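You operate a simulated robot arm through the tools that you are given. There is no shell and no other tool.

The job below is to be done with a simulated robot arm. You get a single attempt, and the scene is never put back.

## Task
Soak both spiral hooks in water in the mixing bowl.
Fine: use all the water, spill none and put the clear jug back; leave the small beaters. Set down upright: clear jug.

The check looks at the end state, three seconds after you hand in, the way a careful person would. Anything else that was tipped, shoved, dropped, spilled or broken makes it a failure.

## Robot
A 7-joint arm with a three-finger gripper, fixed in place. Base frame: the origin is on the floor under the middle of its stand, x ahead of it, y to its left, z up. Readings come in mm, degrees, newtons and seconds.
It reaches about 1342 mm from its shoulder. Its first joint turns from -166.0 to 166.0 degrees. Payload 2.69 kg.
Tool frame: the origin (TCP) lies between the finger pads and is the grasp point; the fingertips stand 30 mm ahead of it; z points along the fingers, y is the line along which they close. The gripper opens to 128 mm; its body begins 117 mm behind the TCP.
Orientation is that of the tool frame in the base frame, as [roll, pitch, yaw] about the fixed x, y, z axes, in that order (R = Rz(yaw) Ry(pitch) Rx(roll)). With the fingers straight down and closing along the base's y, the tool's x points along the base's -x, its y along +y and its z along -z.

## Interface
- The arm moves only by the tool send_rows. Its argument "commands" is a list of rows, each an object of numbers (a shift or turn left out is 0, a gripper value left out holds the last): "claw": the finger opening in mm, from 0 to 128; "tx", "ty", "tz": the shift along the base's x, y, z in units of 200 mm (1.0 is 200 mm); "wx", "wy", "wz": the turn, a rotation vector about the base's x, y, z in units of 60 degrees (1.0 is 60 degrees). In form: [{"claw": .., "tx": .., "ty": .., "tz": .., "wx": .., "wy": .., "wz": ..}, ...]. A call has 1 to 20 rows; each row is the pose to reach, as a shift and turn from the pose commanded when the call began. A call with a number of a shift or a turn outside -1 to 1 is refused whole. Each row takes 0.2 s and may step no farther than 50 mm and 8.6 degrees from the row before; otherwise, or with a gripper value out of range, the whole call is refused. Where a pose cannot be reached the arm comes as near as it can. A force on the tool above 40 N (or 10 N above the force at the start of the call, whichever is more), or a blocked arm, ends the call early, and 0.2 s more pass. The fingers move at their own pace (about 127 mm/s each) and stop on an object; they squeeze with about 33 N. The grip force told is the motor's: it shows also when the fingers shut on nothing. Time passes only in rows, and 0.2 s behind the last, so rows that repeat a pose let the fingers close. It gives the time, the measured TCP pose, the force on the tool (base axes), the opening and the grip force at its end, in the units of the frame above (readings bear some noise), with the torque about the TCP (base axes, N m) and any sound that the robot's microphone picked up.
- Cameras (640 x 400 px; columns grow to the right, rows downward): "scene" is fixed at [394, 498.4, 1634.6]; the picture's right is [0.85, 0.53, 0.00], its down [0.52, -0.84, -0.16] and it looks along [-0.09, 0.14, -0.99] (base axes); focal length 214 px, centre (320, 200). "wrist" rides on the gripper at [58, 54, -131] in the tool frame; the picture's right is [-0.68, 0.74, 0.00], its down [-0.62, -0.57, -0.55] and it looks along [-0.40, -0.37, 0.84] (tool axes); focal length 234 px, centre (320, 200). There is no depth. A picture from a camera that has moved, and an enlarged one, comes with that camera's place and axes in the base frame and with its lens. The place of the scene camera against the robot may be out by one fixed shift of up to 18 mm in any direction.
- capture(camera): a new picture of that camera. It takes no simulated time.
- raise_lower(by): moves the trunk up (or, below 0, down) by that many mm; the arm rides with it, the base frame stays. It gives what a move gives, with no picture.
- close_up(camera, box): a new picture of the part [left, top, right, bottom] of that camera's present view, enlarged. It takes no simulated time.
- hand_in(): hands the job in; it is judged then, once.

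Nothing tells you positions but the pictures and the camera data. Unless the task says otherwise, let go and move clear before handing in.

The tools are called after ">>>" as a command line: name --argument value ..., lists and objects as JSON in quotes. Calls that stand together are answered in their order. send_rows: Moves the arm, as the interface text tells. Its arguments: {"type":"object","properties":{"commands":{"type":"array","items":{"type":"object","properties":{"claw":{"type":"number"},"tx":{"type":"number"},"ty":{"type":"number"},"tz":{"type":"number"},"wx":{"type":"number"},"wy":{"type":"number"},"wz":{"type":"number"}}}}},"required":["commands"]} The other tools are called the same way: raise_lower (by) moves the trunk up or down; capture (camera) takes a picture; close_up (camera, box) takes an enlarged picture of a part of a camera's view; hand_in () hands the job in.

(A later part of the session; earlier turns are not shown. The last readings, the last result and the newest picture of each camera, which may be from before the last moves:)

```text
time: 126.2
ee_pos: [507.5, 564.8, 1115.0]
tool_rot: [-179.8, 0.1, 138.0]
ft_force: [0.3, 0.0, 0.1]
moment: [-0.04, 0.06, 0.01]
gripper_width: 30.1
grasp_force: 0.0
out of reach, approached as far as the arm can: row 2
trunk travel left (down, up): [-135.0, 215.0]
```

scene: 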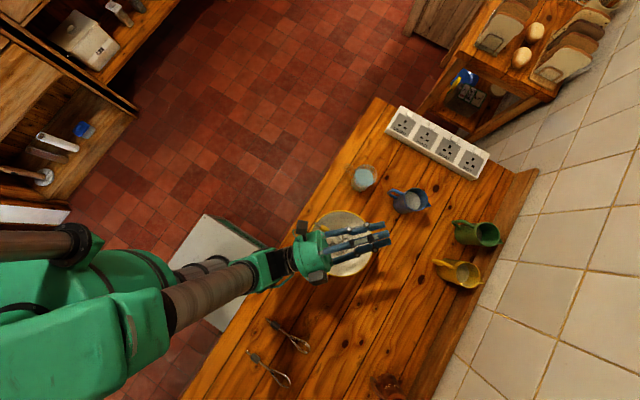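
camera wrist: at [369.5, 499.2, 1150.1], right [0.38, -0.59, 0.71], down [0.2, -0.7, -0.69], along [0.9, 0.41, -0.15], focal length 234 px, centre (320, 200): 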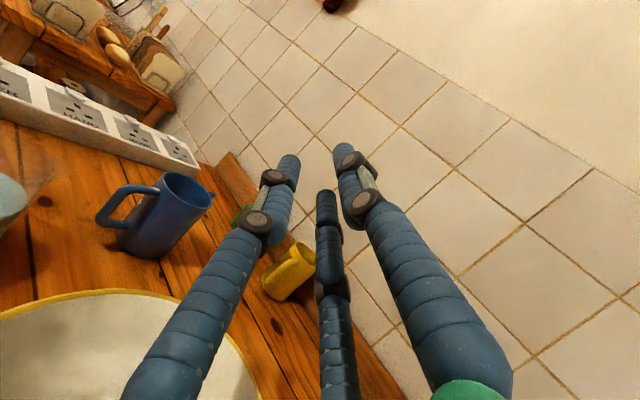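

The tipping path is feasible at this trunk height. Now I go to look closely at the clear jug, turning the hand so that the handle will sit between two fingers (single finger at about 150°).

>>> send_rows --commands '[{"tz": 0.1, "wz": 0.14}, {"tz": 0.2, "wz": 0.28, "tx": -0.1, "ty": 0.07}, {"tz": 0.2, "wz": 0.42, "tx": -0.2, "ty": 0.14}, {"tz": 0.2, "wz": 0.56, "tx": -0.3, "ty": 0.2}, {"tz": 0.2, "wz": 0.7, "tx": -0.4, "ty": 0.27}, {"tz": 0.2, "wz": 0.84, "tx": -0.5, "ty": 0.34}, {"tz": 0.2, "wz": 0.98, "tx": -0.6, "ty": 0.4}, {"tz": 0.2, "wz": 0.98, "tx": -0.6, "ty": 0.4}]'

>>> send_rows --commands '[{"wz": 0.14, "tx": -0.1, "ty": 0.06, "claw": 110}, {"wz": 0.28, "tx": -0.2, "ty": 0.12}, {"wz": 0.42, "tx": -0.3, "ty": 0.2}, {"wz": 0.56, "tx": -0.42, "ty": 0.285}, {"wz": 0.7, "tx": -0.42, "ty": 0.285}, {"wz": 0.715, "tx": -0.42, "ty": 0.285}, {"wz": 0.715, "tx": -0.42, "ty": 0.285}]'

>>> capture --camera "wrist"

>>> capture --camera "scene"

```text
time: 128.0
ee_pos: [385.4, 644.9, 1156.3]
tool_rot: [-179.9, 0.1, -163.0]
ft_force: [0.3, -0.2, 0.3]
moment: [0.0, -0.02, -0.01]
gripper_width: 29.7
grasp_force: 0.0
trunk travel left (down, up): [-135.0, 215.0]
```

```text
time: 129.6
ee_pos: [301.3, 701.1, 1157.0]
tool_rot: [179.9, 0.0, -120.2]
ft_force: [0.0, -0.2, 0.5]
moment: [-0.02, -0.01, -0.02]
gripper_width: 110.2
grasp_force: 0.0
trunk travel left (down, up): [-135.0, 215.0]
```

```text
taken
camera wrist: at [227.1, 678.1, 1287.1], right [-0.3, 0.95, 0.0], down [0.8, 0.25, 0.55], along [0.52, 0.16, -0.84], focal length 234 px, centre (320, 200)
```

wrist: 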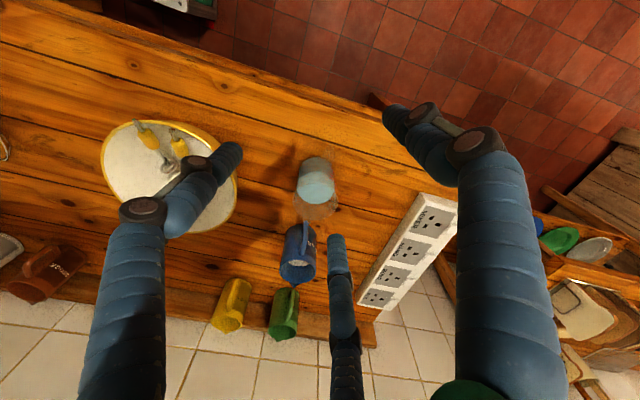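

```text
taken
```

scene: 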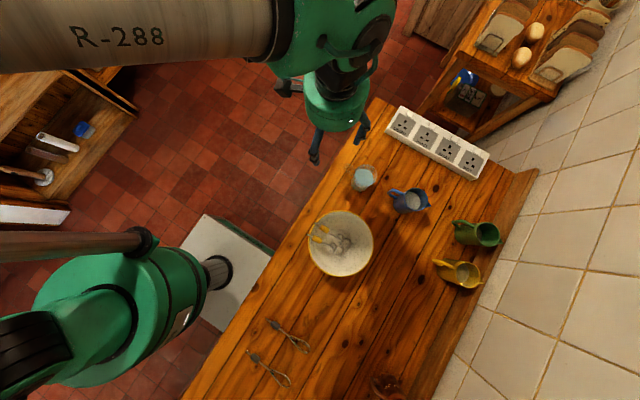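

>>> close_up --camera "wrist" --box '[270, 130, 370, 230]'

>>> close_up --camera "scene" --box '[340, 155, 390, 200]'

```text
4.00 times, centred on (320, 180) of wrist
camera zoom: at [227.1, 678.1, 1287.1], right [-0.3, 0.95, 0.0], down [0.8, 0.25, 0.55], along [0.52, 0.16, -0.84], focal length 937 px, centre (320, 280)
```

zoom: 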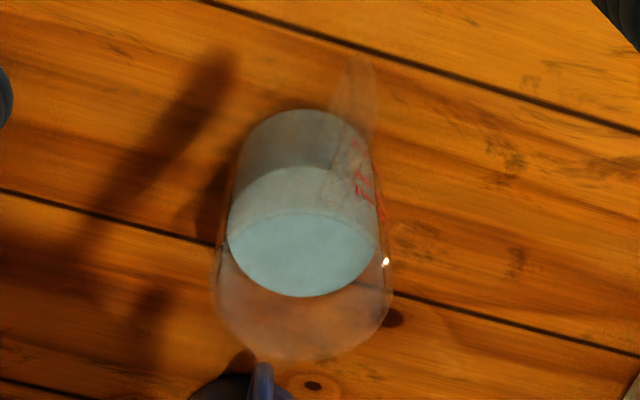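

```text
8.89 times, centred on (365, 178) of scene
camera zoom: at [394.0, 498.4, 1634.6], right [0.85, 0.53, 0.0], down [0.52, -0.84, -0.16], along [-0.09, 0.14, -0.99], focal length 1906 px, centre (-80, 400)
```

zoom: 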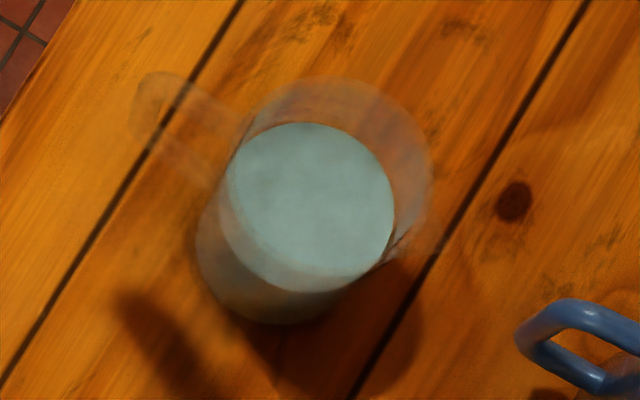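

The refined view gives the jug axis at about (422, 731), rim z≈979, base on the table, water level z≈937, handle pointing straight to -x. I'll move above it with the fingers wide open, handle to fall between two fingers, and check the alignment.

>>> send_rows --commands '[{"tx": 0.15, "ty": 0.04, "wz": -0.04}, {"tx": 0.3, "ty": 0.08, "wz": -0.08}, {"tx": 0.45, "ty": 0.12, "wz": -0.08}, {"tx": 0.6035, "ty": 0.152, "wz": -0.08}, {"tx": 0.6035, "ty": 0.152, "wz": -0.08, "tz": -0.15}, {"tx": 0.6035, "ty": 0.152, "wz": -0.08, "tz": -0.3}, {"tx": 0.6035, "ty": 0.152, "wz": -0.08, "tz": -0.385}, {"tx": 0.6035, "ty": 0.152, "wz": -0.08, "tz": -0.385}]'

>>> capture --camera "wrist"

>>> close_up --camera "wrist" --box '[200, 80, 440, 280]'

>>> close_up --camera "scene" --box '[320, 130, 440, 220]'

```text
time: 131.4
ee_pos: [422.9, 732.6, 1080.4]
tool_rot: [180.0, 0.0, -124.9]
ft_force: [-0.2, -0.1, -0.7]
moment: [-0.03, 0.02, -0.01]
gripper_width: 110.0
grasp_force: 0.2
trunk travel left (down, up): [-135.0, 215.0]
```

```text
taken
camera wrist: at [346.1, 715.5, 1210.3], right [-0.22, 0.98, 0.0], down [0.82, 0.18, 0.55], along [0.54, 0.12, -0.84], focal length 234 px, centre (320, 200)
```

wrist: 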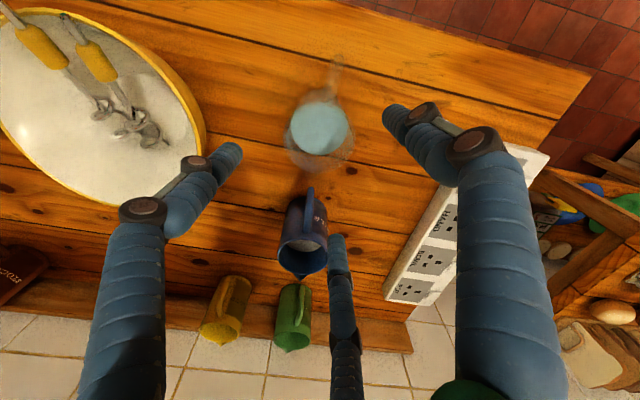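

```text
2.00 times, centred on (320, 180) of wrist
camera zoom: at [346.1, 715.5, 1210.3], right [-0.22, 0.98, 0.0], down [0.82, 0.18, 0.55], along [0.54, 0.12, -0.84], focal length 468 px, centre (320, 240)
```

zoom: 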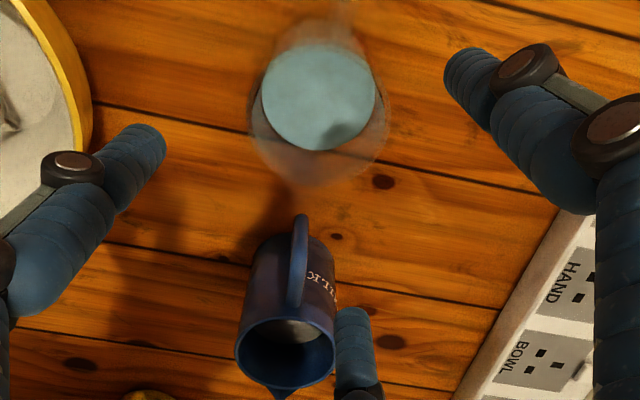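

```text
4.44 times, centred on (380, 175) of scene
camera zoom: at [394.0, 498.4, 1634.6], right [0.85, 0.53, 0.0], down [0.52, -0.84, -0.16], along [-0.09, 0.14, -0.99], focal length 953 px, centre (53, 311)
```

zoom: 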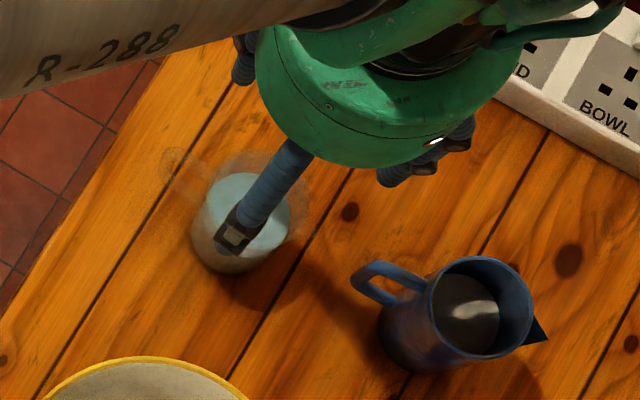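

The jug is well centred under the hand (axis (423, 731.6)), the handle points between fingers A and B, and the blue jug is clear. I descend in stages around it.

>>> send_rows --commands '[{"tz": -0.1}, {"tz": -0.2}, {"tz": -0.3}, {"tz": -0.4}, {"tz": -0.4}]'

>>> capture --camera "wrist"

>>> close_up --camera "scene" --box '[320, 130, 440, 220]'

```text
time: 132.6
ee_pos: [422.2, 733.9, 999.9]
tool_rot: [179.9, 0.0, -125.0]
ft_force: [1.0, -0.2, 0.7]
moment: [-0.01, 0.05, 0.0]
gripper_width: 109.9
grasp_force: 0.0
trunk travel left (down, up): [-135.0, 215.0]
```

```text
taken
camera wrist: at [346.6, 716.0, 1129.7], right [-0.22, 0.98, 0.0], down [0.82, 0.18, 0.55], along [0.54, 0.12, -0.84], focal length 234 px, centre (320, 200)
```

wrist: 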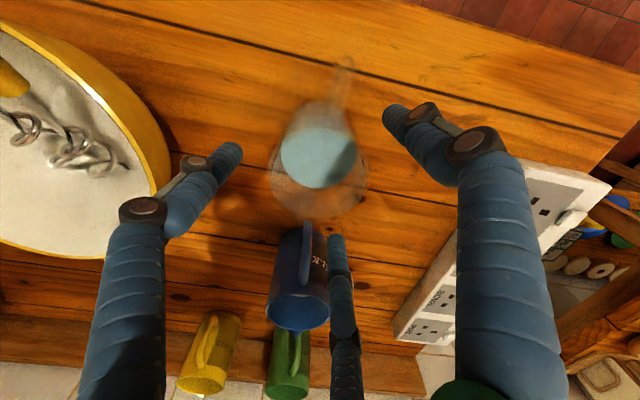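

```text
4.44 times, centred on (380, 175) of scene
camera zoom: at [394.0, 498.4, 1634.6], right [0.85, 0.53, 0.0], down [0.52, -0.84, -0.16], along [-0.09, 0.14, -0.99], focal length 953 px, centre (53, 311)
```

zoom: 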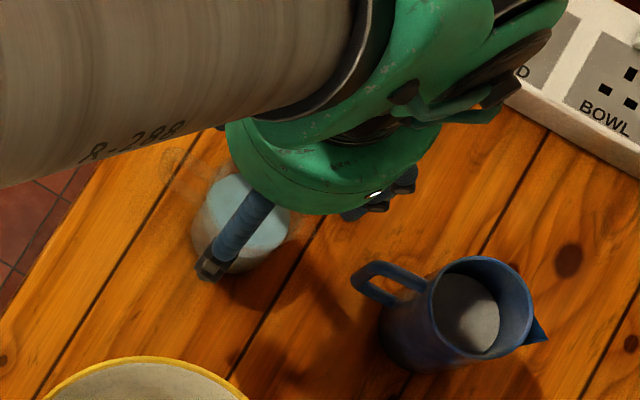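

The fingers are around the jug with room all round. I lower to grip height (tips about 35 mm above the table).

>>> send_rows --commands '[{"tz": -0.07}, {"tz": -0.14}, {"tz": -0.21}, {"tz": -0.275}, {"tz": -0.275}]'

>>> capture --camera "wrist"

>>> close_up --camera "scene" --box '[320, 130, 440, 220]'

```text
time: 133.8
ee_pos: [422.5, 733.8, 945.6]
tool_rot: [179.9, -0.1, -125.0]
ft_force: [0.4, 0.8, 0.0]
moment: [-0.03, 0.04, -0.01]
gripper_width: 109.9
grasp_force: 0.1
trunk travel left (down, up): [-135.0, 215.0]
```

```text
taken
camera wrist: at [346.5, 715.3, 1074.8], right [-0.22, 0.98, 0.0], down [0.82, 0.18, 0.55], along [0.54, 0.12, -0.84], focal length 234 px, centre (320, 200)
```

wrist: 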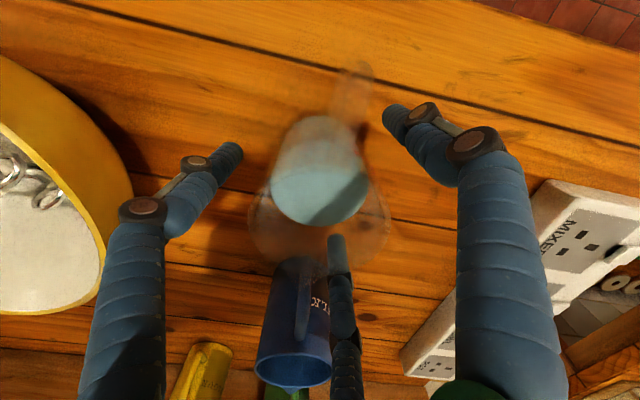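

```text
4.44 times, centred on (380, 175) of scene
camera zoom: at [394.0, 498.4, 1634.6], right [0.85, 0.53, 0.0], down [0.52, -0.84, -0.16], along [-0.09, 0.14, -0.99], focal length 953 px, centre (53, 311)
```

zoom: 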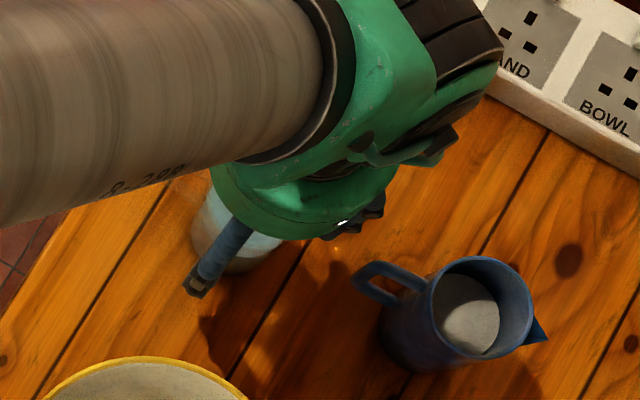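

Everything is clear. I close the fingers gradually onto the jug.

>>> send_rows --commands '[{"claw": 104}, {"claw": 98}, {"claw": 92}, {"claw": 86}, {"claw": 82}, {"claw": 79}, {"claw": 76}, {"claw": 74}, {"claw": 72}, {"claw": 72}]'

>>> capture --camera "wrist"

```text
time: 136.0
ee_pos: [422.5, 733.0, 945.2]
tool_rot: [179.9, 0.0, -124.9]
ft_force: [-0.7, 0.0, -0.9]
moment: [0.01, 0.03, 0.04]
gripper_width: 72.2
grasp_force: 0.1
trunk travel left (down, up): [-135.0, 215.0]
```

```text
taken
camera wrist: at [346.4, 715.2, 1075.0], right [-0.22, 0.98, 0.0], down [0.82, 0.18, 0.55], along [0.54, 0.12, -0.84], focal length 234 px, centre (320, 200)
```

wrist: 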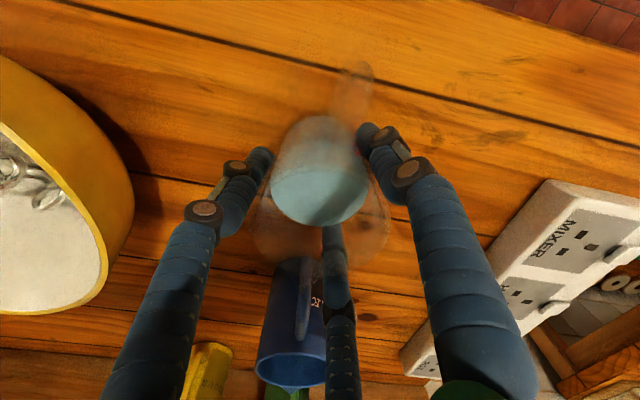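

>>> close_up --camera "wrist" --box '[240, 40, 420, 190]'

```text
2.67 times, centred on (330, 115) of wrist
camera zoom: at [346.4, 715.2, 1075.0], right [-0.22, 0.98, 0.0], down [0.82, 0.18, 0.55], along [0.54, 0.12, -0.84], focal length 624 px, centre (293, 427)
```

zoom: 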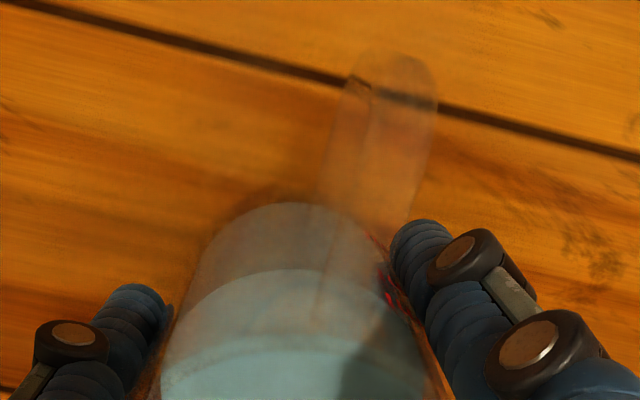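

The handle clears finger A by several millimetres. I continue closing to a firm grip.

>>> send_rows --commands '[{"claw": 71}, {"claw": 70}, {"claw": 69}, {"claw": 68}, {"claw": 67}, {"claw": 66}, {"claw": 65}, {"claw": 64}, {"claw": 64}]'

>>> close_up --camera "wrist" --box '[240, 40, 420, 190]'

```text
time: 138.0
ee_pos: [423.6, 732.3, 944.8]
tool_rot: [179.9, 0.0, -124.9]
ft_force: [0.1, 0.3, -0.2]
moment: [0.02, 0.01, 0.03]
gripper_width: 64.1
grasp_force: 0.0
trunk travel left (down, up): [-135.0, 215.0]
```

```text
2.67 times, centred on (330, 115) of wrist
camera zoom: at [346.4, 715.2, 1075.0], right [-0.22, 0.98, 0.0], down [0.82, 0.18, 0.55], along [0.54, 0.12, -0.84], focal length 624 px, centre (293, 427)
```

zoom: 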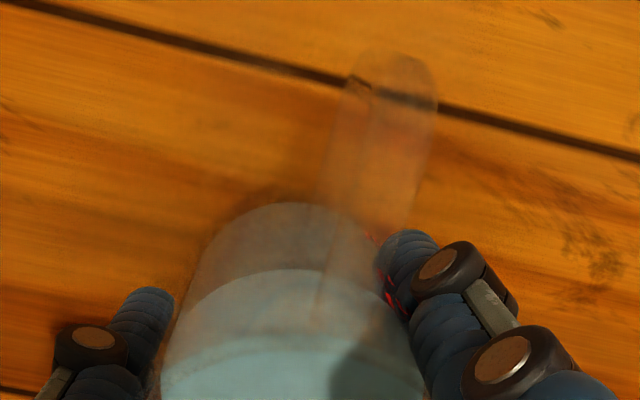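

>>> send_rows --commands '[{"claw": 63}, {"claw": 62}, {"claw": 61}, {"claw": 60}, {"claw": 59}, {"claw": 58}, {"claw": 58}]'

>>> close_up --camera "wrist" --box '[240, 40, 420, 190]'

```text
time: 139.6
ee_pos: [424.3, 731.6, 945.3]
tool_rot: [180.0, 0.0, -124.8]
ft_force: [-0.7, -0.7, 0.6]
moment: [-0.04, 0.03, 0.03]
gripper_width: 61.4
grasp_force: 33.0
trunk travel left (down, up): [-135.0, 215.0]
```

```text
2.67 times, centred on (330, 115) of wrist
camera zoom: at [346.3, 715.1, 1075.1], right [-0.22, 0.98, 0.0], down [0.82, 0.18, 0.55], along [0.54, 0.12, -0.84], focal length 624 px, centre (293, 427)
```

zoom: 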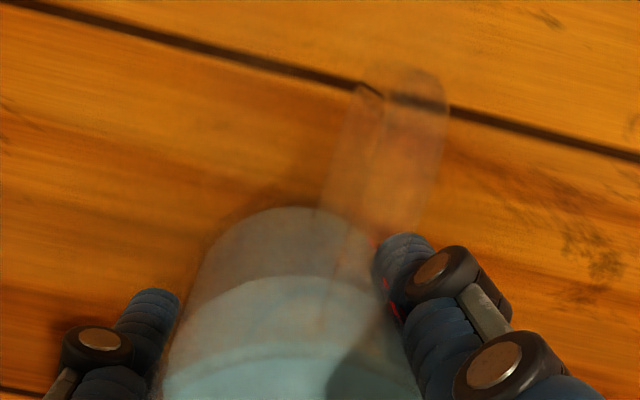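

Firm contact at 61.4 mm with 33 N; the jug moved only about 2 mm. I lift very gently and check.

>>> send_rows --commands '[{"tz": 0.005}, {"tz": 0.015}, {"tz": 0.03}, {"tz": 0.05}, {"tz": 0.065}, {"tz": 0.075}, {"tz": 0.075}]'

>>> capture --camera "wrist"

>>> close_up --camera "scene" --box '[320, 130, 440, 220]'

```text
time: 141.2
ee_pos: [422.2, 732.1, 959.8]
tool_rot: [179.9, 0.1, -124.9]
ft_force: [0.0, -0.2, -3.1]
moment: [0.0, -0.07, 0.03]
gripper_width: 61.3
grasp_force: 33.0
trunk travel left (down, up): [-135.0, 215.0]
```

```text
taken
camera wrist: at [346.2, 715.0, 1090.0], right [-0.22, 0.98, 0.0], down [0.82, 0.18, 0.55], along [0.54, 0.12, -0.84], focal length 234 px, centre (320, 200)
```

wrist: 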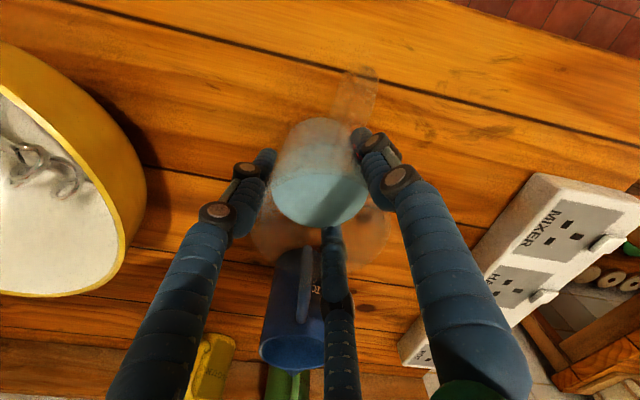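

```text
4.44 times, centred on (380, 175) of scene
camera zoom: at [394.0, 498.4, 1634.6], right [0.85, 0.53, 0.0], down [0.52, -0.84, -0.16], along [-0.09, 0.14, -0.99], focal length 953 px, centre (53, 311)
```

zoom: 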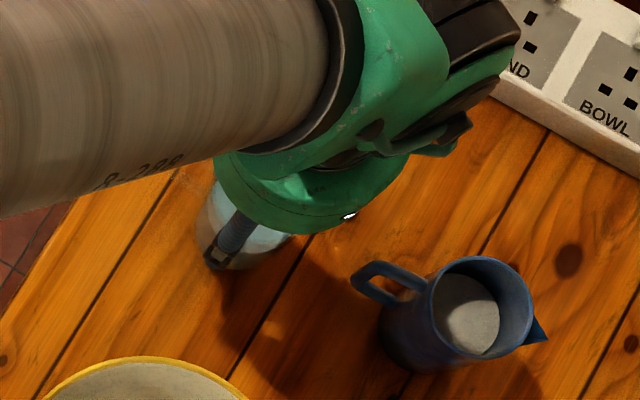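

The jug is up (about 3.1 N of weight) and steady. I lift smoothly to z≈1135.

>>> send_rows --commands '[{"tz": 0.025}, {"tz": 0.075}, {"tz": 0.15}, {"tz": 0.24}, {"tz": 0.34}, {"tz": 0.44}, {"tz": 0.54}, {"tz": 0.64}, {"tz": 0.73}, {"tz": 0.8}, {"tz": 0.85}, {"tz": 0.875}, {"tz": 0.875}]'

>>> capture --camera "wrist"

```text
time: 144.0
ee_pos: [423.2, 730.9, 1134.1]
tool_rot: [179.9, 0.0, -124.9]
ft_force: [0.1, -0.1, -3.8]
moment: [-0.02, -0.03, 0.02]
gripper_width: 61.5
grasp_force: 32.6
trunk travel left (down, up): [-135.0, 215.0]
```

```text
taken
camera wrist: at [346.5, 714.9, 1265.0], right [-0.22, 0.98, 0.0], down [0.82, 0.18, 0.55], along [0.54, 0.12, -0.84], focal length 234 px, centre (320, 200)
```

wrist: 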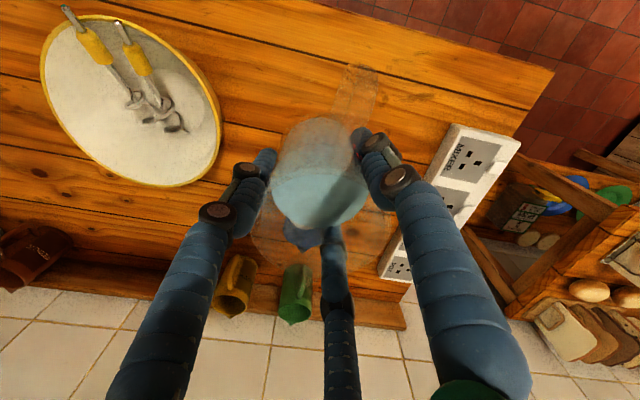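

Steady. Before tipping I want to see where the jug's spout is relative to the fingers.

>>> close_up --camera "wrist" --box '[220, 50, 420, 290]'

>>> close_up --camera "scene" --box '[300, 80, 460, 200]'

```text
1.67 times, centred on (320, 170) of wrist
camera zoom: at [346.5, 714.9, 1265.0], right [-0.22, 0.98, 0.0], down [0.82, 0.18, 0.55], along [0.54, 0.12, -0.84], focal length 390 px, centre (320, 250)
```

zoom: 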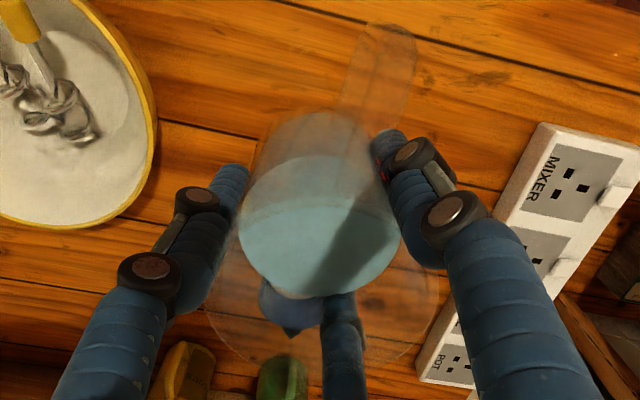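

```text
3.33 times, centred on (380, 140) of scene
camera zoom: at [394.0, 498.4, 1634.6], right [0.85, 0.53, 0.0], down [0.52, -0.84, -0.16], along [-0.09, 0.14, -0.99], focal length 715 px, centre (120, 400)
```

zoom: 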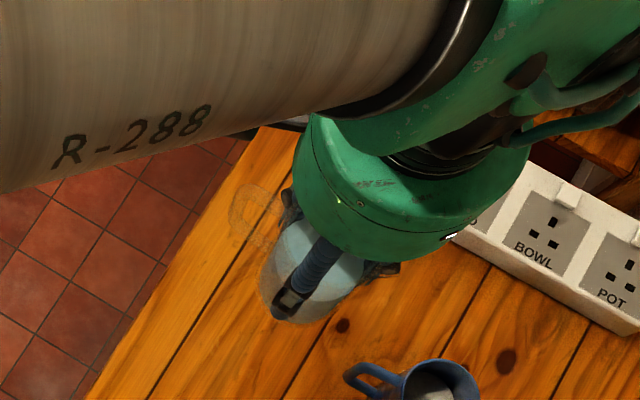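

The jug is held coaxially with the spout side opposite the handle. I now carry it smoothly toward the bowl, turning it so the spout will face the robot when tipped; first third of the way.

>>> send_rows --commands '[{"wz": -0.05, "tx": 0.009, "ty": -0.019}, {"wz": -0.133, "tx": 0.025, "ty": -0.05}, {"wz": -0.233, "tx": 0.044, "ty": -0.088}, {"wz": -0.333, "tx": 0.063, "ty": -0.125}, {"wz": -0.45, "tx": 0.084, "ty": -0.169}, {"wz": -0.567, "tx": 0.106, "ty": -0.212}, {"wz": -0.667, "tx": 0.125, "ty": -0.25}, {"wz": -0.75, "tx": 0.141, "ty": -0.281}, {"wz": -0.8, "tx": 0.15, "ty": -0.3}, {"wz": -0.8, "tx": 0.15, "ty": -0.3}]'

>>> send_rows --commands '[{"wz": -0.05, "tx": 0.009, "ty": -0.019}, {"wz": -0.133, "tx": 0.025, "ty": -0.05}, {"wz": -0.233, "tx": 0.044, "ty": -0.088}, {"wz": -0.333, "tx": 0.063, "ty": -0.125}, {"wz": -0.45, "tx": 0.084, "ty": -0.169}, {"wz": -0.567, "tx": 0.106, "ty": -0.212}, {"wz": -0.667, "tx": 0.125, "ty": -0.25}, {"wz": -0.75, "tx": 0.141, "ty": -0.281}, {"wz": -0.8, "tx": 0.15, "ty": -0.3}, {"wz": -0.8, "tx": 0.15, "ty": -0.3}]'

>>> capture --camera "wrist"

>>> capture --camera "scene"

```text
time: 146.2
ee_pos: [453.3, 672.6, 1134.5]
tool_rot: [180.0, 0.0, -172.9]
ft_force: [0.1, -0.4, -4.1]
moment: [-0.02, -0.02, 0.01]
gripper_width: 61.4
grasp_force: 33.1
trunk travel left (down, up): [-135.0, 215.0]
```

```text
time: 148.4
ee_pos: [483.3, 611.7, 1133.9]
tool_rot: [-180.0, 0.0, 139.0]
ft_force: [-0.2, -1.1, -3.1]
moment: [-0.04, 0.03, -0.01]
gripper_width: 61.2
grasp_force: 33.4
trunk travel left (down, up): [-135.0, 215.0]
```

```text
taken
camera wrist: at [474.0, 690.7, 1264.8], right [0.99, 0.11, 0.0], down [0.09, -0.83, 0.55], along [0.06, -0.55, -0.84], focal length 234 px, centre (320, 200)
```

wrist: 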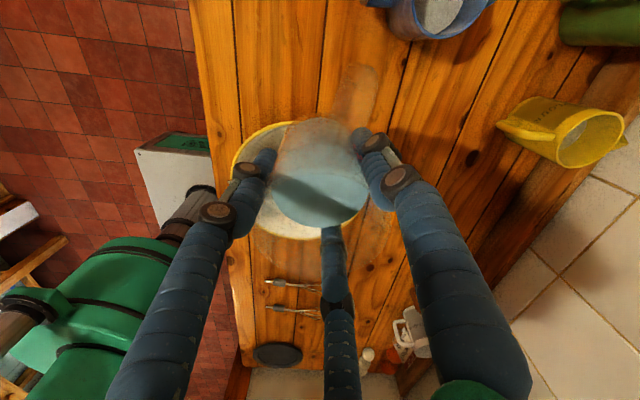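

```text
taken
```

scene: 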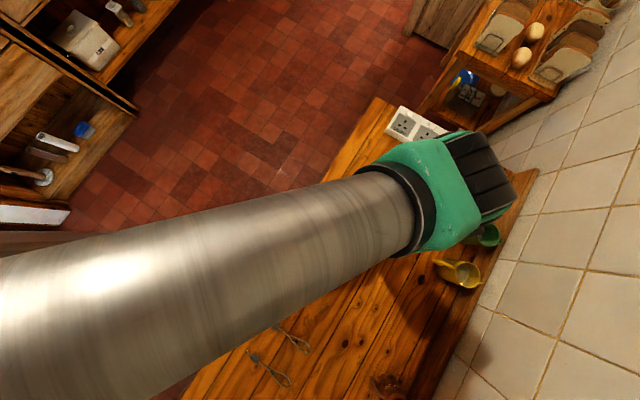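

>>> close_up --camera "wrist" --box '[220, 50, 420, 290]'

>>> send_rows --commands '[{"wz": -0.05, "tx": 0.01, "ty": -0.018}, {"wz": -0.13, "tx": 0.028, "ty": -0.047}, {"wz": -0.23, "tx": 0.05, "ty": -0.083}, {"wz": -0.33, "tx": 0.072, "ty": -0.119}, {"wz": -0.43, "tx": 0.094, "ty": -0.155}, {"wz": -0.52, "tx": 0.113, "ty": -0.188}, {"wz": -0.57, "tx": 0.124, "ty": -0.206}, {"wz": -0.595, "tx": 0.1285, "ty": -0.2135}, {"wz": -0.595, "tx": 0.1285, "ty": -0.2135}]'

>>> capture --camera "wrist"

```text
1.67 times, centred on (320, 170) of wrist
camera zoom: at [474.0, 690.7, 1264.8], right [0.99, 0.11, 0.0], down [0.09, -0.83, 0.55], along [0.06, -0.55, -0.84], focal length 390 px, centre (320, 250)
```

zoom: 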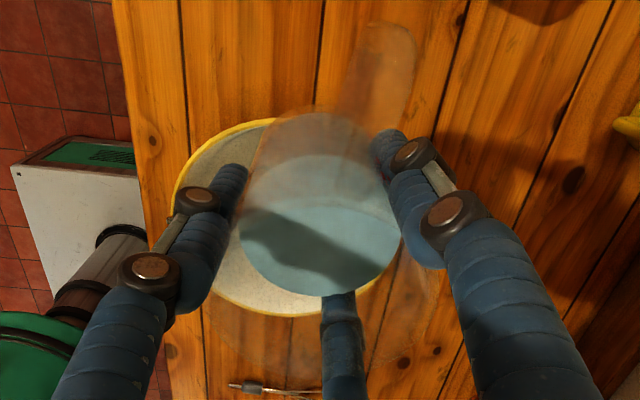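

```text
time: 150.4
ee_pos: [509.3, 569.7, 1135.7]
tool_rot: [179.9, 0.0, 103.3]
ft_force: [-1.1, 0.5, -3.5]
moment: [-0.02, 0.04, 0.01]
gripper_width: 61.2
grasp_force: 32.7
trunk travel left (down, up): [-135.0, 215.0]
```

```text
taken
camera wrist: at [548.0, 639.1, 1264.9], right [0.87, -0.49, 0.0], down [-0.41, -0.73, 0.55], along [-0.27, -0.48, -0.84], focal length 234 px, centre (320, 200)
```

wrist: 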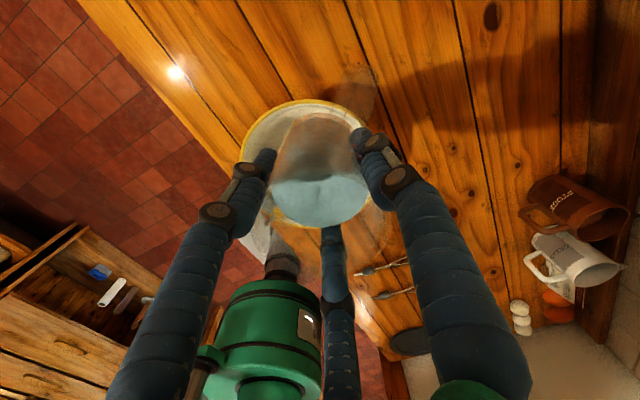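

The jug hangs upright above the bowl. I lower the trunk 25 mm (hand still clear of the rim) and begin tipping slowly, first only to 21°, checking reach.

>>> raise_lower --by -25

>>> send_rows --commands '[{"wx": 0.0187, "wy": -0.0166}, {"wx": 0.05, "wy": -0.0443}, {"wx": 0.087, "wy": -0.0776}, {"wx": 0.1244, "wy": -0.111}, {"wx": 0.162, "wy": -0.144}, {"wx": 0.199, "wy": -0.1774}, {"wx": 0.236, "wy": -0.2106}, {"wx": 0.261, "wy": -0.2328}, {"wx": 0.261, "wy": -0.2328}]'

>>> capture --camera "wrist"

>>> capture --camera "scene"

```text
time: 151.2
ee_pos: [508.4, 569.9, 1109.4]
tool_rot: [179.9, 0.0, 103.2]
ft_force: [0.4, -0.7, -2.8]
moment: [0.02, 0.01, -0.01]
gripper_width: 61.5
grasp_force: 33.0
trunk travel left (down, up): [-110.0, 240.0]
```

```text
time: 153.2
ee_pos: [508.2, 569.7, 1109.0]
tool_rot: [162.6, -11.8, 105.2]
ft_force: [0.7, -0.3, -3.5]
moment: [-0.07, 0.03, 0.01]
gripper_width: 61.2
grasp_force: 33.3
trunk travel left (down, up): [-110.0, 240.0]
```

```text
taken
camera wrist: at [513.0, 600.3, 1259.1], right [0.86, -0.5, 0.08], down [-0.5, -0.84, 0.22], along [-0.04, -0.23, -0.97], focal length 234 px, centre (320, 200)
```

wrist: 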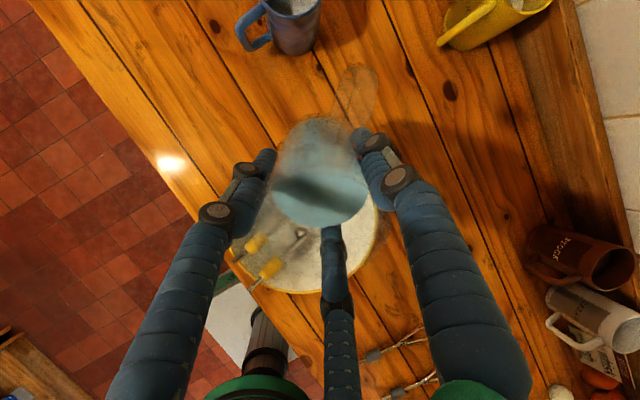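

```text
taken
```

scene: 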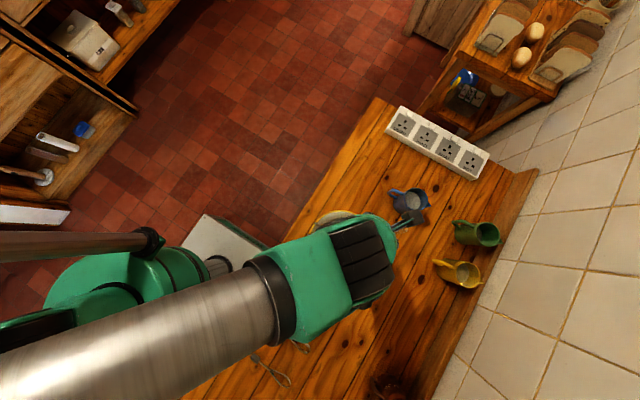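

No problem so far. I continue tipping to about 36° (still below the pouring point).

>>> send_rows --commands '[{"wx": 0.0249, "wy": -0.0222}, {"wx": 0.056, "wy": -0.05}, {"wx": 0.0933, "wy": -0.0832}, {"wx": 0.1306, "wy": -0.1164}, {"wx": 0.162, "wy": -0.144}, {"wx": 0.1866, "wy": -0.1663}, {"wx": 0.1866, "wy": -0.1663}]'

>>> capture --camera "wrist"

>>> close_up --camera "wrist" --box '[220, 50, 420, 290]'

```text
time: 154.8
ee_pos: [509.1, 567.8, 1109.8]
tool_rot: [149.2, -19.7, 108.7]
ft_force: [-0.3, -0.6, -3.0]
moment: [-0.05, 0.06, 0.02]
gripper_width: 61.3
grasp_force: 33.0
trunk travel left (down, up): [-110.0, 240.0]
```

```text
taken
camera wrist: at [486.6, 570.4, 1260.4], right [0.84, -0.52, 0.13], down [-0.52, -0.85, -0.04], along [0.13, -0.04, -0.99], focal length 234 px, centre (320, 200)
```

wrist: 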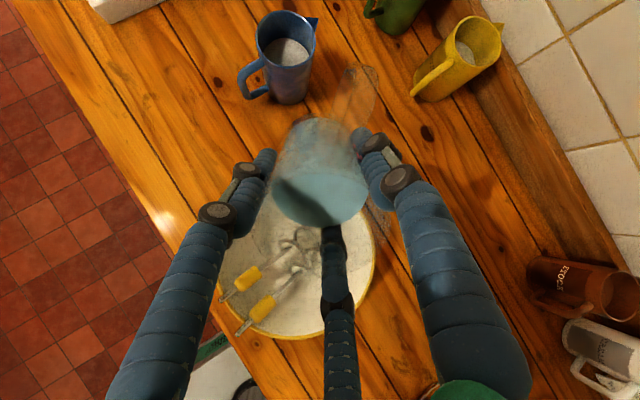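

```text
1.67 times, centred on (320, 170) of wrist
camera zoom: at [486.6, 570.4, 1260.4], right [0.84, -0.52, 0.13], down [-0.52, -0.85, -0.04], along [0.13, -0.04, -0.99], focal length 390 px, centre (320, 250)
```

zoom: 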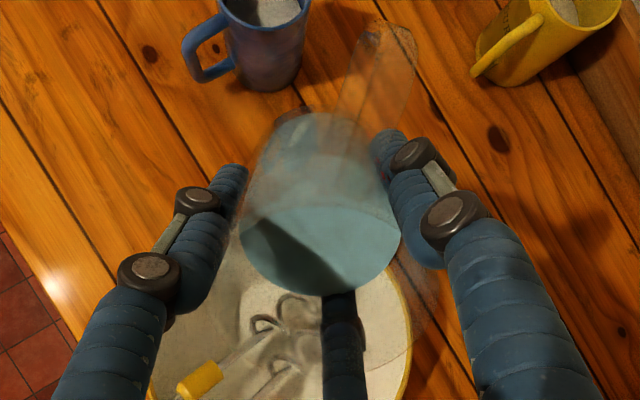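

All exact: the lip is about 18 mm past the bowl's centre line. Now I pour slowly, 1.5° per step, keeping the lip over the bowl's middle; first to 66°.

>>> send_rows --commands '[{"wx": 0.0187, "wy": -0.0166, "tx": -0.0003, "ty": -0.0004}, {"wx": 0.0373, "wy": -0.0333, "tx": -0.0007, "ty": -0.0007}, {"wx": 0.056, "wy": -0.0499, "tx": -0.0013, "ty": -0.0015}, {"wx": 0.0746, "wy": -0.0665, "tx": -0.0023, "ty": -0.0026}, {"wx": 0.0933, "wy": -0.0832, "tx": -0.003, "ty": -0.0034}, {"wx": 0.112, "wy": -0.0998, "tx": -0.004, "ty": -0.0045}, {"wx": 0.1306, "wy": -0.1164, "tx": -0.0053, "ty": -0.006}, {"wx": 0.1493, "wy": -0.133, "tx": -0.0067, "ty": -0.0075}, {"wx": 0.168, "wy": -0.1497, "tx": -0.008, "ty": -0.009}, {"wx": 0.1866, "wy": -0.1663, "tx": -0.0096, "ty": -0.0108}, {"wx": 0.2053, "wy": -0.1829, "tx": -0.011, "ty": -0.0123}, {"wx": 0.2239, "wy": -0.1996, "tx": -0.0126, "ty": -0.0142}, {"wx": 0.2426, "wy": -0.2162, "tx": -0.0146, "ty": -0.0164}, {"wx": 0.2613, "wy": -0.2328, "tx": -0.0163, "ty": -0.0183}, {"wx": 0.28, "wy": -0.2495, "tx": -0.0183, "ty": -0.0205}, {"wx": 0.2986, "wy": -0.2661, "tx": -0.0203, "ty": -0.0228}, {"wx": 0.3173, "wy": -0.2827, "tx": -0.0226, "ty": -0.0254}, {"wx": 0.336, "wy": -0.2994, "tx": -0.0249, "ty": -0.028}, {"wx": 0.3546, "wy": -0.316, "tx": -0.0273, "ty": -0.0306}, {"wx": 0.3733, "wy": -0.3326, "tx": -0.03, "ty": -0.0336}]'

>>> capture --camera "wrist"

>>> capture --camera "scene"

```text
time: 158.9
ee_pos: [503.1, 563.3, 1110.6]
tool_rot: [118.6, -31.5, 122.4]
ft_force: [-0.4, 0.4, -2.9]
moment: [-0.07, 0.05, -0.01]
gripper_width: 61.5
grasp_force: 32.7
out of reach, approached as far as the arm can: row 15, 16
trunk travel left (down, up): [-110.0, 240.0]
```

```text
taken
camera wrist: at [431.8, 509.1, 1232.8], right [0.79, -0.58, 0.2], down [-0.42, -0.74, -0.52], along [0.45, 0.33, -0.83], focal length 234 px, centre (320, 200)
```

wrist: 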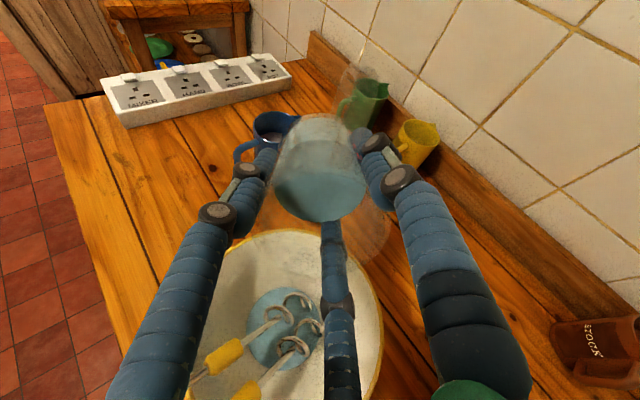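

```text
taken
```

scene: 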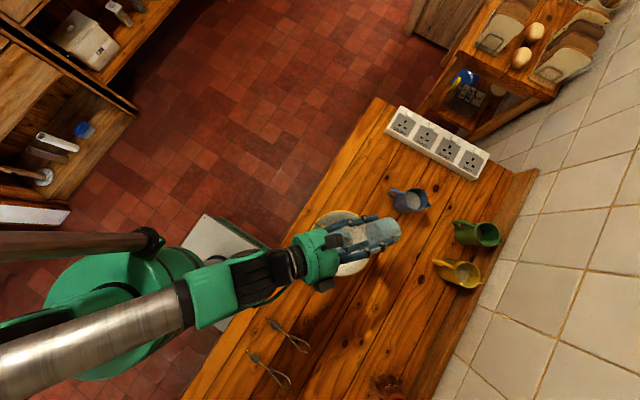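

Water is now collecting in the bowl around the spirals, and no spill is visible. Let me check closely before continuing.

>>> close_up --camera "wrist" --box '[180, 220, 400, 400]'

>>> close_up --camera "wrist" --box '[240, 60, 420, 260]'

```text
2.22 times, centred on (290, 310) of wrist
camera zoom: at [431.8, 509.1, 1232.8], right [0.79, -0.58, 0.2], down [-0.42, -0.74, -0.52], along [0.45, 0.33, -0.83], focal length 520 px, centre (387, -44)
```

zoom: 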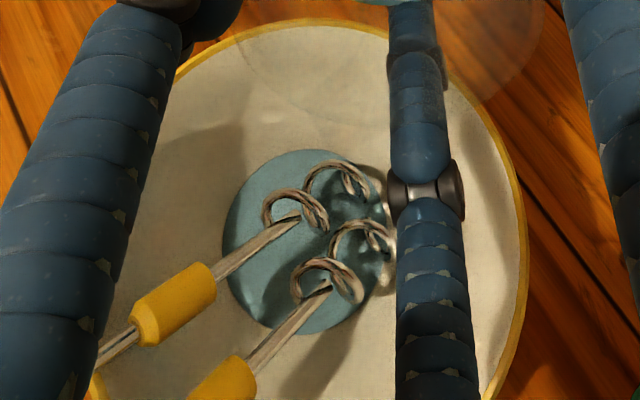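

```text
2.00 times, centred on (330, 160) of wrist
camera zoom: at [431.8, 509.1, 1232.8], right [0.79, -0.58, 0.2], down [-0.42, -0.74, -0.52], along [0.45, 0.33, -0.83], focal length 468 px, centre (300, 280)
```

zoom: 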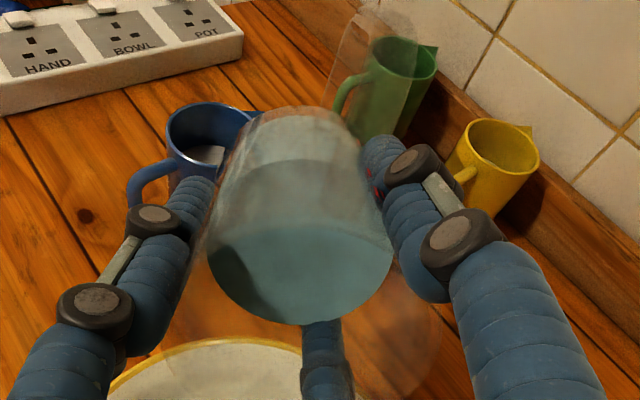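

No spill; the spirals already stand in water. I go on pouring slowly from 66° to 96°.

>>> send_rows --commands '[{"wx": 0.0187, "wy": -0.0166, "tx": -0.0026, "ty": -0.003}, {"wx": 0.0373, "wy": -0.0333, "tx": -0.0054, "ty": -0.006}, {"wx": 0.056, "wy": -0.0499, "tx": -0.0082, "ty": -0.0092}, {"wx": 0.0746, "wy": -0.0665, "tx": -0.0111, "ty": -0.0124}, {"wx": 0.0933, "wy": -0.0832, "tx": -0.0141, "ty": -0.0158}, {"wx": 0.112, "wy": -0.0998, "tx": -0.0171, "ty": -0.0192}, {"wx": 0.1306, "wy": -0.1164, "tx": -0.0203, "ty": -0.0228}, {"wx": 0.1493, "wy": -0.133, "tx": -0.0235, "ty": -0.0264}, {"wx": 0.168, "wy": -0.1497, "tx": -0.0268, "ty": -0.0301}, {"wx": 0.1866, "wy": -0.1663, "tx": -0.0303, "ty": -0.034}, {"wx": 0.2053, "wy": -0.1829, "tx": -0.0337, "ty": -0.0379}, {"wx": 0.2239, "wy": -0.1996, "tx": -0.0373, "ty": -0.0419}, {"wx": 0.2426, "wy": -0.2162, "tx": -0.041, "ty": -0.0461}, {"wx": 0.2613, "wy": -0.2328, "tx": -0.0448, "ty": -0.0503}, {"wx": 0.28, "wy": -0.2495, "tx": -0.0486, "ty": -0.0546}, {"wx": 0.2986, "wy": -0.2661, "tx": -0.0525, "ty": -0.059}, {"wx": 0.3173, "wy": -0.2827, "tx": -0.0565, "ty": -0.0635}, {"wx": 0.336, "wy": -0.2994, "tx": -0.0607, "ty": -0.0682}, {"wx": 0.3546, "wy": -0.316, "tx": -0.0648, "ty": -0.0728}, {"wx": 0.3733, "wy": -0.3326, "tx": -0.0692, "ty": -0.0777}]'

>>> capture --camera "wrist"

>>> close_up --camera "scene" --box '[280, 180, 430, 290]'

```text
time: 163.2
ee_pos: [488.9, 547.1, 1110.1]
tool_rot: [82.6, -34.7, 142.3]
ft_force: [-0.4, 0.4, -2.0]
moment: [-0.03, 0.07, -0.01]
gripper_width: 61.3
grasp_force: 33.0
trunk travel left (down, up): [-110.0, 240.0]
```

```text
taken
camera wrist: at [384.4, 455.8, 1172.6], right [0.71, -0.67, 0.21], down [-0.17, -0.46, -0.87], along [0.68, 0.58, -0.44], focal length 234 px, centre (320, 200)
```

wrist: 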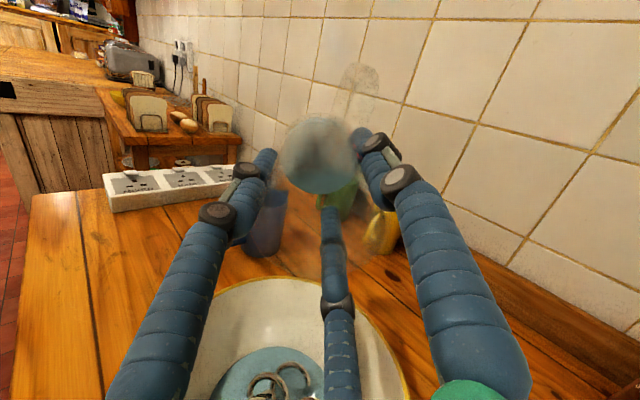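

```text
3.64 times, centred on (355, 235) of scene
camera zoom: at [394.0, 498.4, 1634.6], right [0.85, 0.53, 0.0], down [0.52, -0.84, -0.16], along [-0.09, 0.14, -0.99], focal length 780 px, centre (193, 73)
```

zoom: 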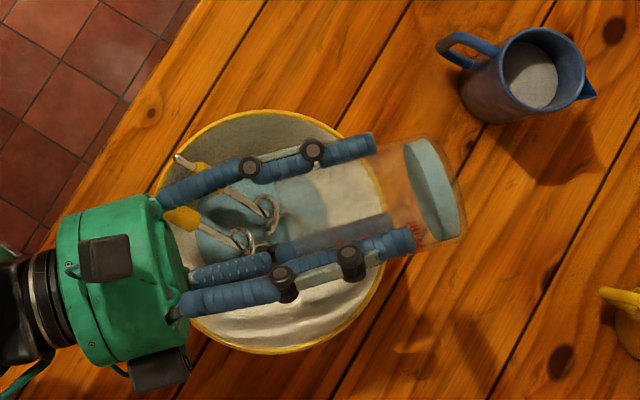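

Nearly empty: the weight has dropped from about 3.5 N to 2.0 N. I continue to about 118°, raising the hand 25 mm at the same time to keep clear of the rim and hook ends.

>>> send_rows --commands '[{"wx": 0.0187, "wy": -0.0166, "tx": -0.0043, "ty": -0.0049, "tz": 0.012}, {"wx": 0.0373, "wy": -0.0333, "tx": -0.0086, "ty": -0.0097, "tz": 0.025}, {"wx": 0.056, "wy": -0.0499, "tx": -0.013, "ty": -0.0146, "tz": 0.037}, {"wx": 0.0746, "wy": -0.0665, "tx": -0.0173, "ty": -0.0194, "tz": 0.05}, {"wx": 0.0933, "wy": -0.0832, "tx": -0.0216, "ty": -0.0243, "tz": 0.062}, {"wx": 0.112, "wy": -0.0998, "tx": -0.0259, "ty": -0.0291, "tz": 0.075}, {"wx": 0.1306, "wy": -0.1164, "tx": -0.0303, "ty": -0.034, "tz": 0.087}, {"wx": 0.1493, "wy": -0.133, "tx": -0.0346, "ty": -0.0389, "tz": 0.1}, {"wx": 0.168, "wy": -0.1497, "tx": -0.0389, "ty": -0.0437, "tz": 0.112}, {"wx": 0.1866, "wy": -0.1663, "tx": -0.0432, "ty": -0.0486, "tz": 0.125}, {"wx": 0.2053, "wy": -0.1829, "tx": -0.0475, "ty": -0.0534, "tz": 0.125}, {"wx": 0.2239, "wy": -0.1996, "tx": -0.0519, "ty": -0.0583, "tz": 0.125}, {"wx": 0.2426, "wy": -0.2162, "tx": -0.0562, "ty": -0.0631, "tz": 0.125}, {"wx": 0.2613, "wy": -0.2328, "tx": -0.0605, "ty": -0.068, "tz": 0.125}, {"wx": 0.2738, "wy": -0.244, "tx": -0.063, "ty": -0.0708, "tz": 0.125}, {"wx": 0.2738, "wy": -0.244, "tx": -0.063, "ty": -0.0708, "tz": 0.125}, {"wx": 0.2738, "wy": -0.244, "tx": -0.063, "ty": -0.0708, "tz": 0.125}, {"wx": 0.2738, "wy": -0.244, "tx": -0.063, "ty": -0.0708, "tz": 0.125}]'

>>> capture --camera "wrist"

>>> close_up --camera "scene" --box '[280, 180, 430, 290]'

```text
time: 166.9
ee_pos: [476.9, 533.8, 1134.9]
tool_rot: [57.0, -30.4, 156.4]
ft_force: [-0.1, 0.2, -0.3]
moment: [-0.03, 0.0, 0.0]
gripper_width: 61.3
grasp_force: 32.8
trunk travel left (down, up): [-110.0, 240.0]
```

```text
taken
camera wrist: at [362.7, 431.3, 1141.3], right [0.66, -0.73, 0.19], down [0.07, -0.2, -0.98], along [0.75, 0.66, -0.08], focal length 234 px, centre (320, 200)
```

wrist: 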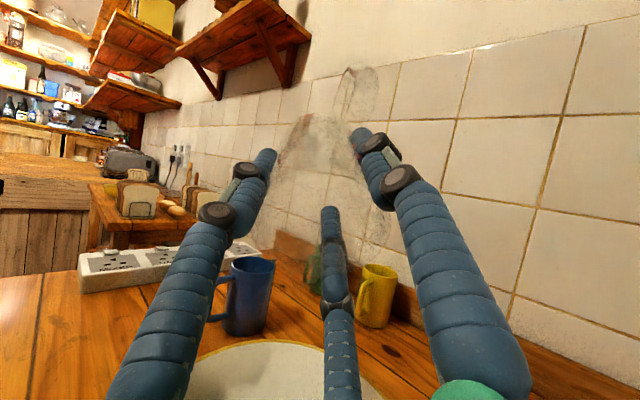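

```text
3.64 times, centred on (355, 235) of scene
camera zoom: at [394.0, 498.4, 1634.6], right [0.85, 0.53, 0.0], down [0.52, -0.84, -0.16], along [-0.09, 0.14, -0.99], focal length 780 px, centre (193, 73)
```

zoom: 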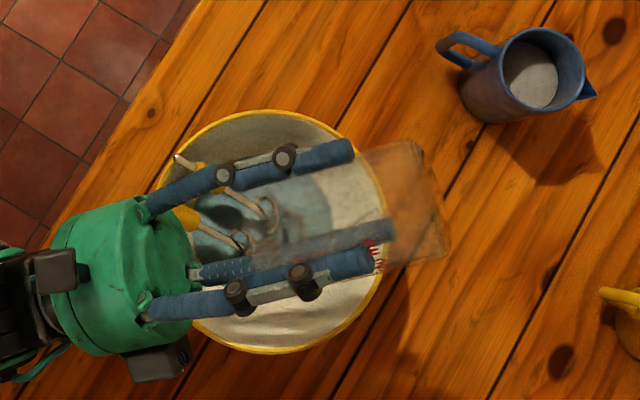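

The jug looks empty and reads nearly weightless now. I look closer at the jug, and the bowl, before returning.

>>> close_up --camera "wrist" --box '[250, 50, 420, 250]'

>>> close_up --camera "scene" --box '[350, 205, 410, 260]'

```text
2.00 times, centred on (335, 150) of wrist
camera zoom: at [362.7, 431.3, 1141.3], right [0.66, -0.73, 0.19], down [0.07, -0.2, -0.98], along [0.75, 0.66, -0.08], focal length 468 px, centre (290, 300)
```

zoom: 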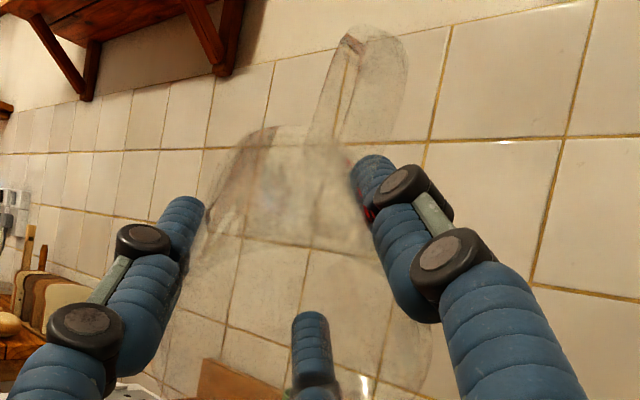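

```text
7.27 times, centred on (380, 232) of scene
camera zoom: at [394.0, 498.4, 1634.6], right [0.85, 0.53, 0.0], down [0.52, -0.84, -0.16], along [-0.09, 0.14, -0.99], focal length 1560 px, centre (-116, -36)
```

zoom: 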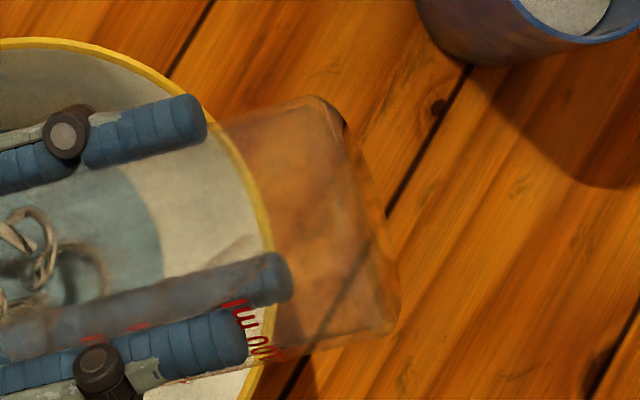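

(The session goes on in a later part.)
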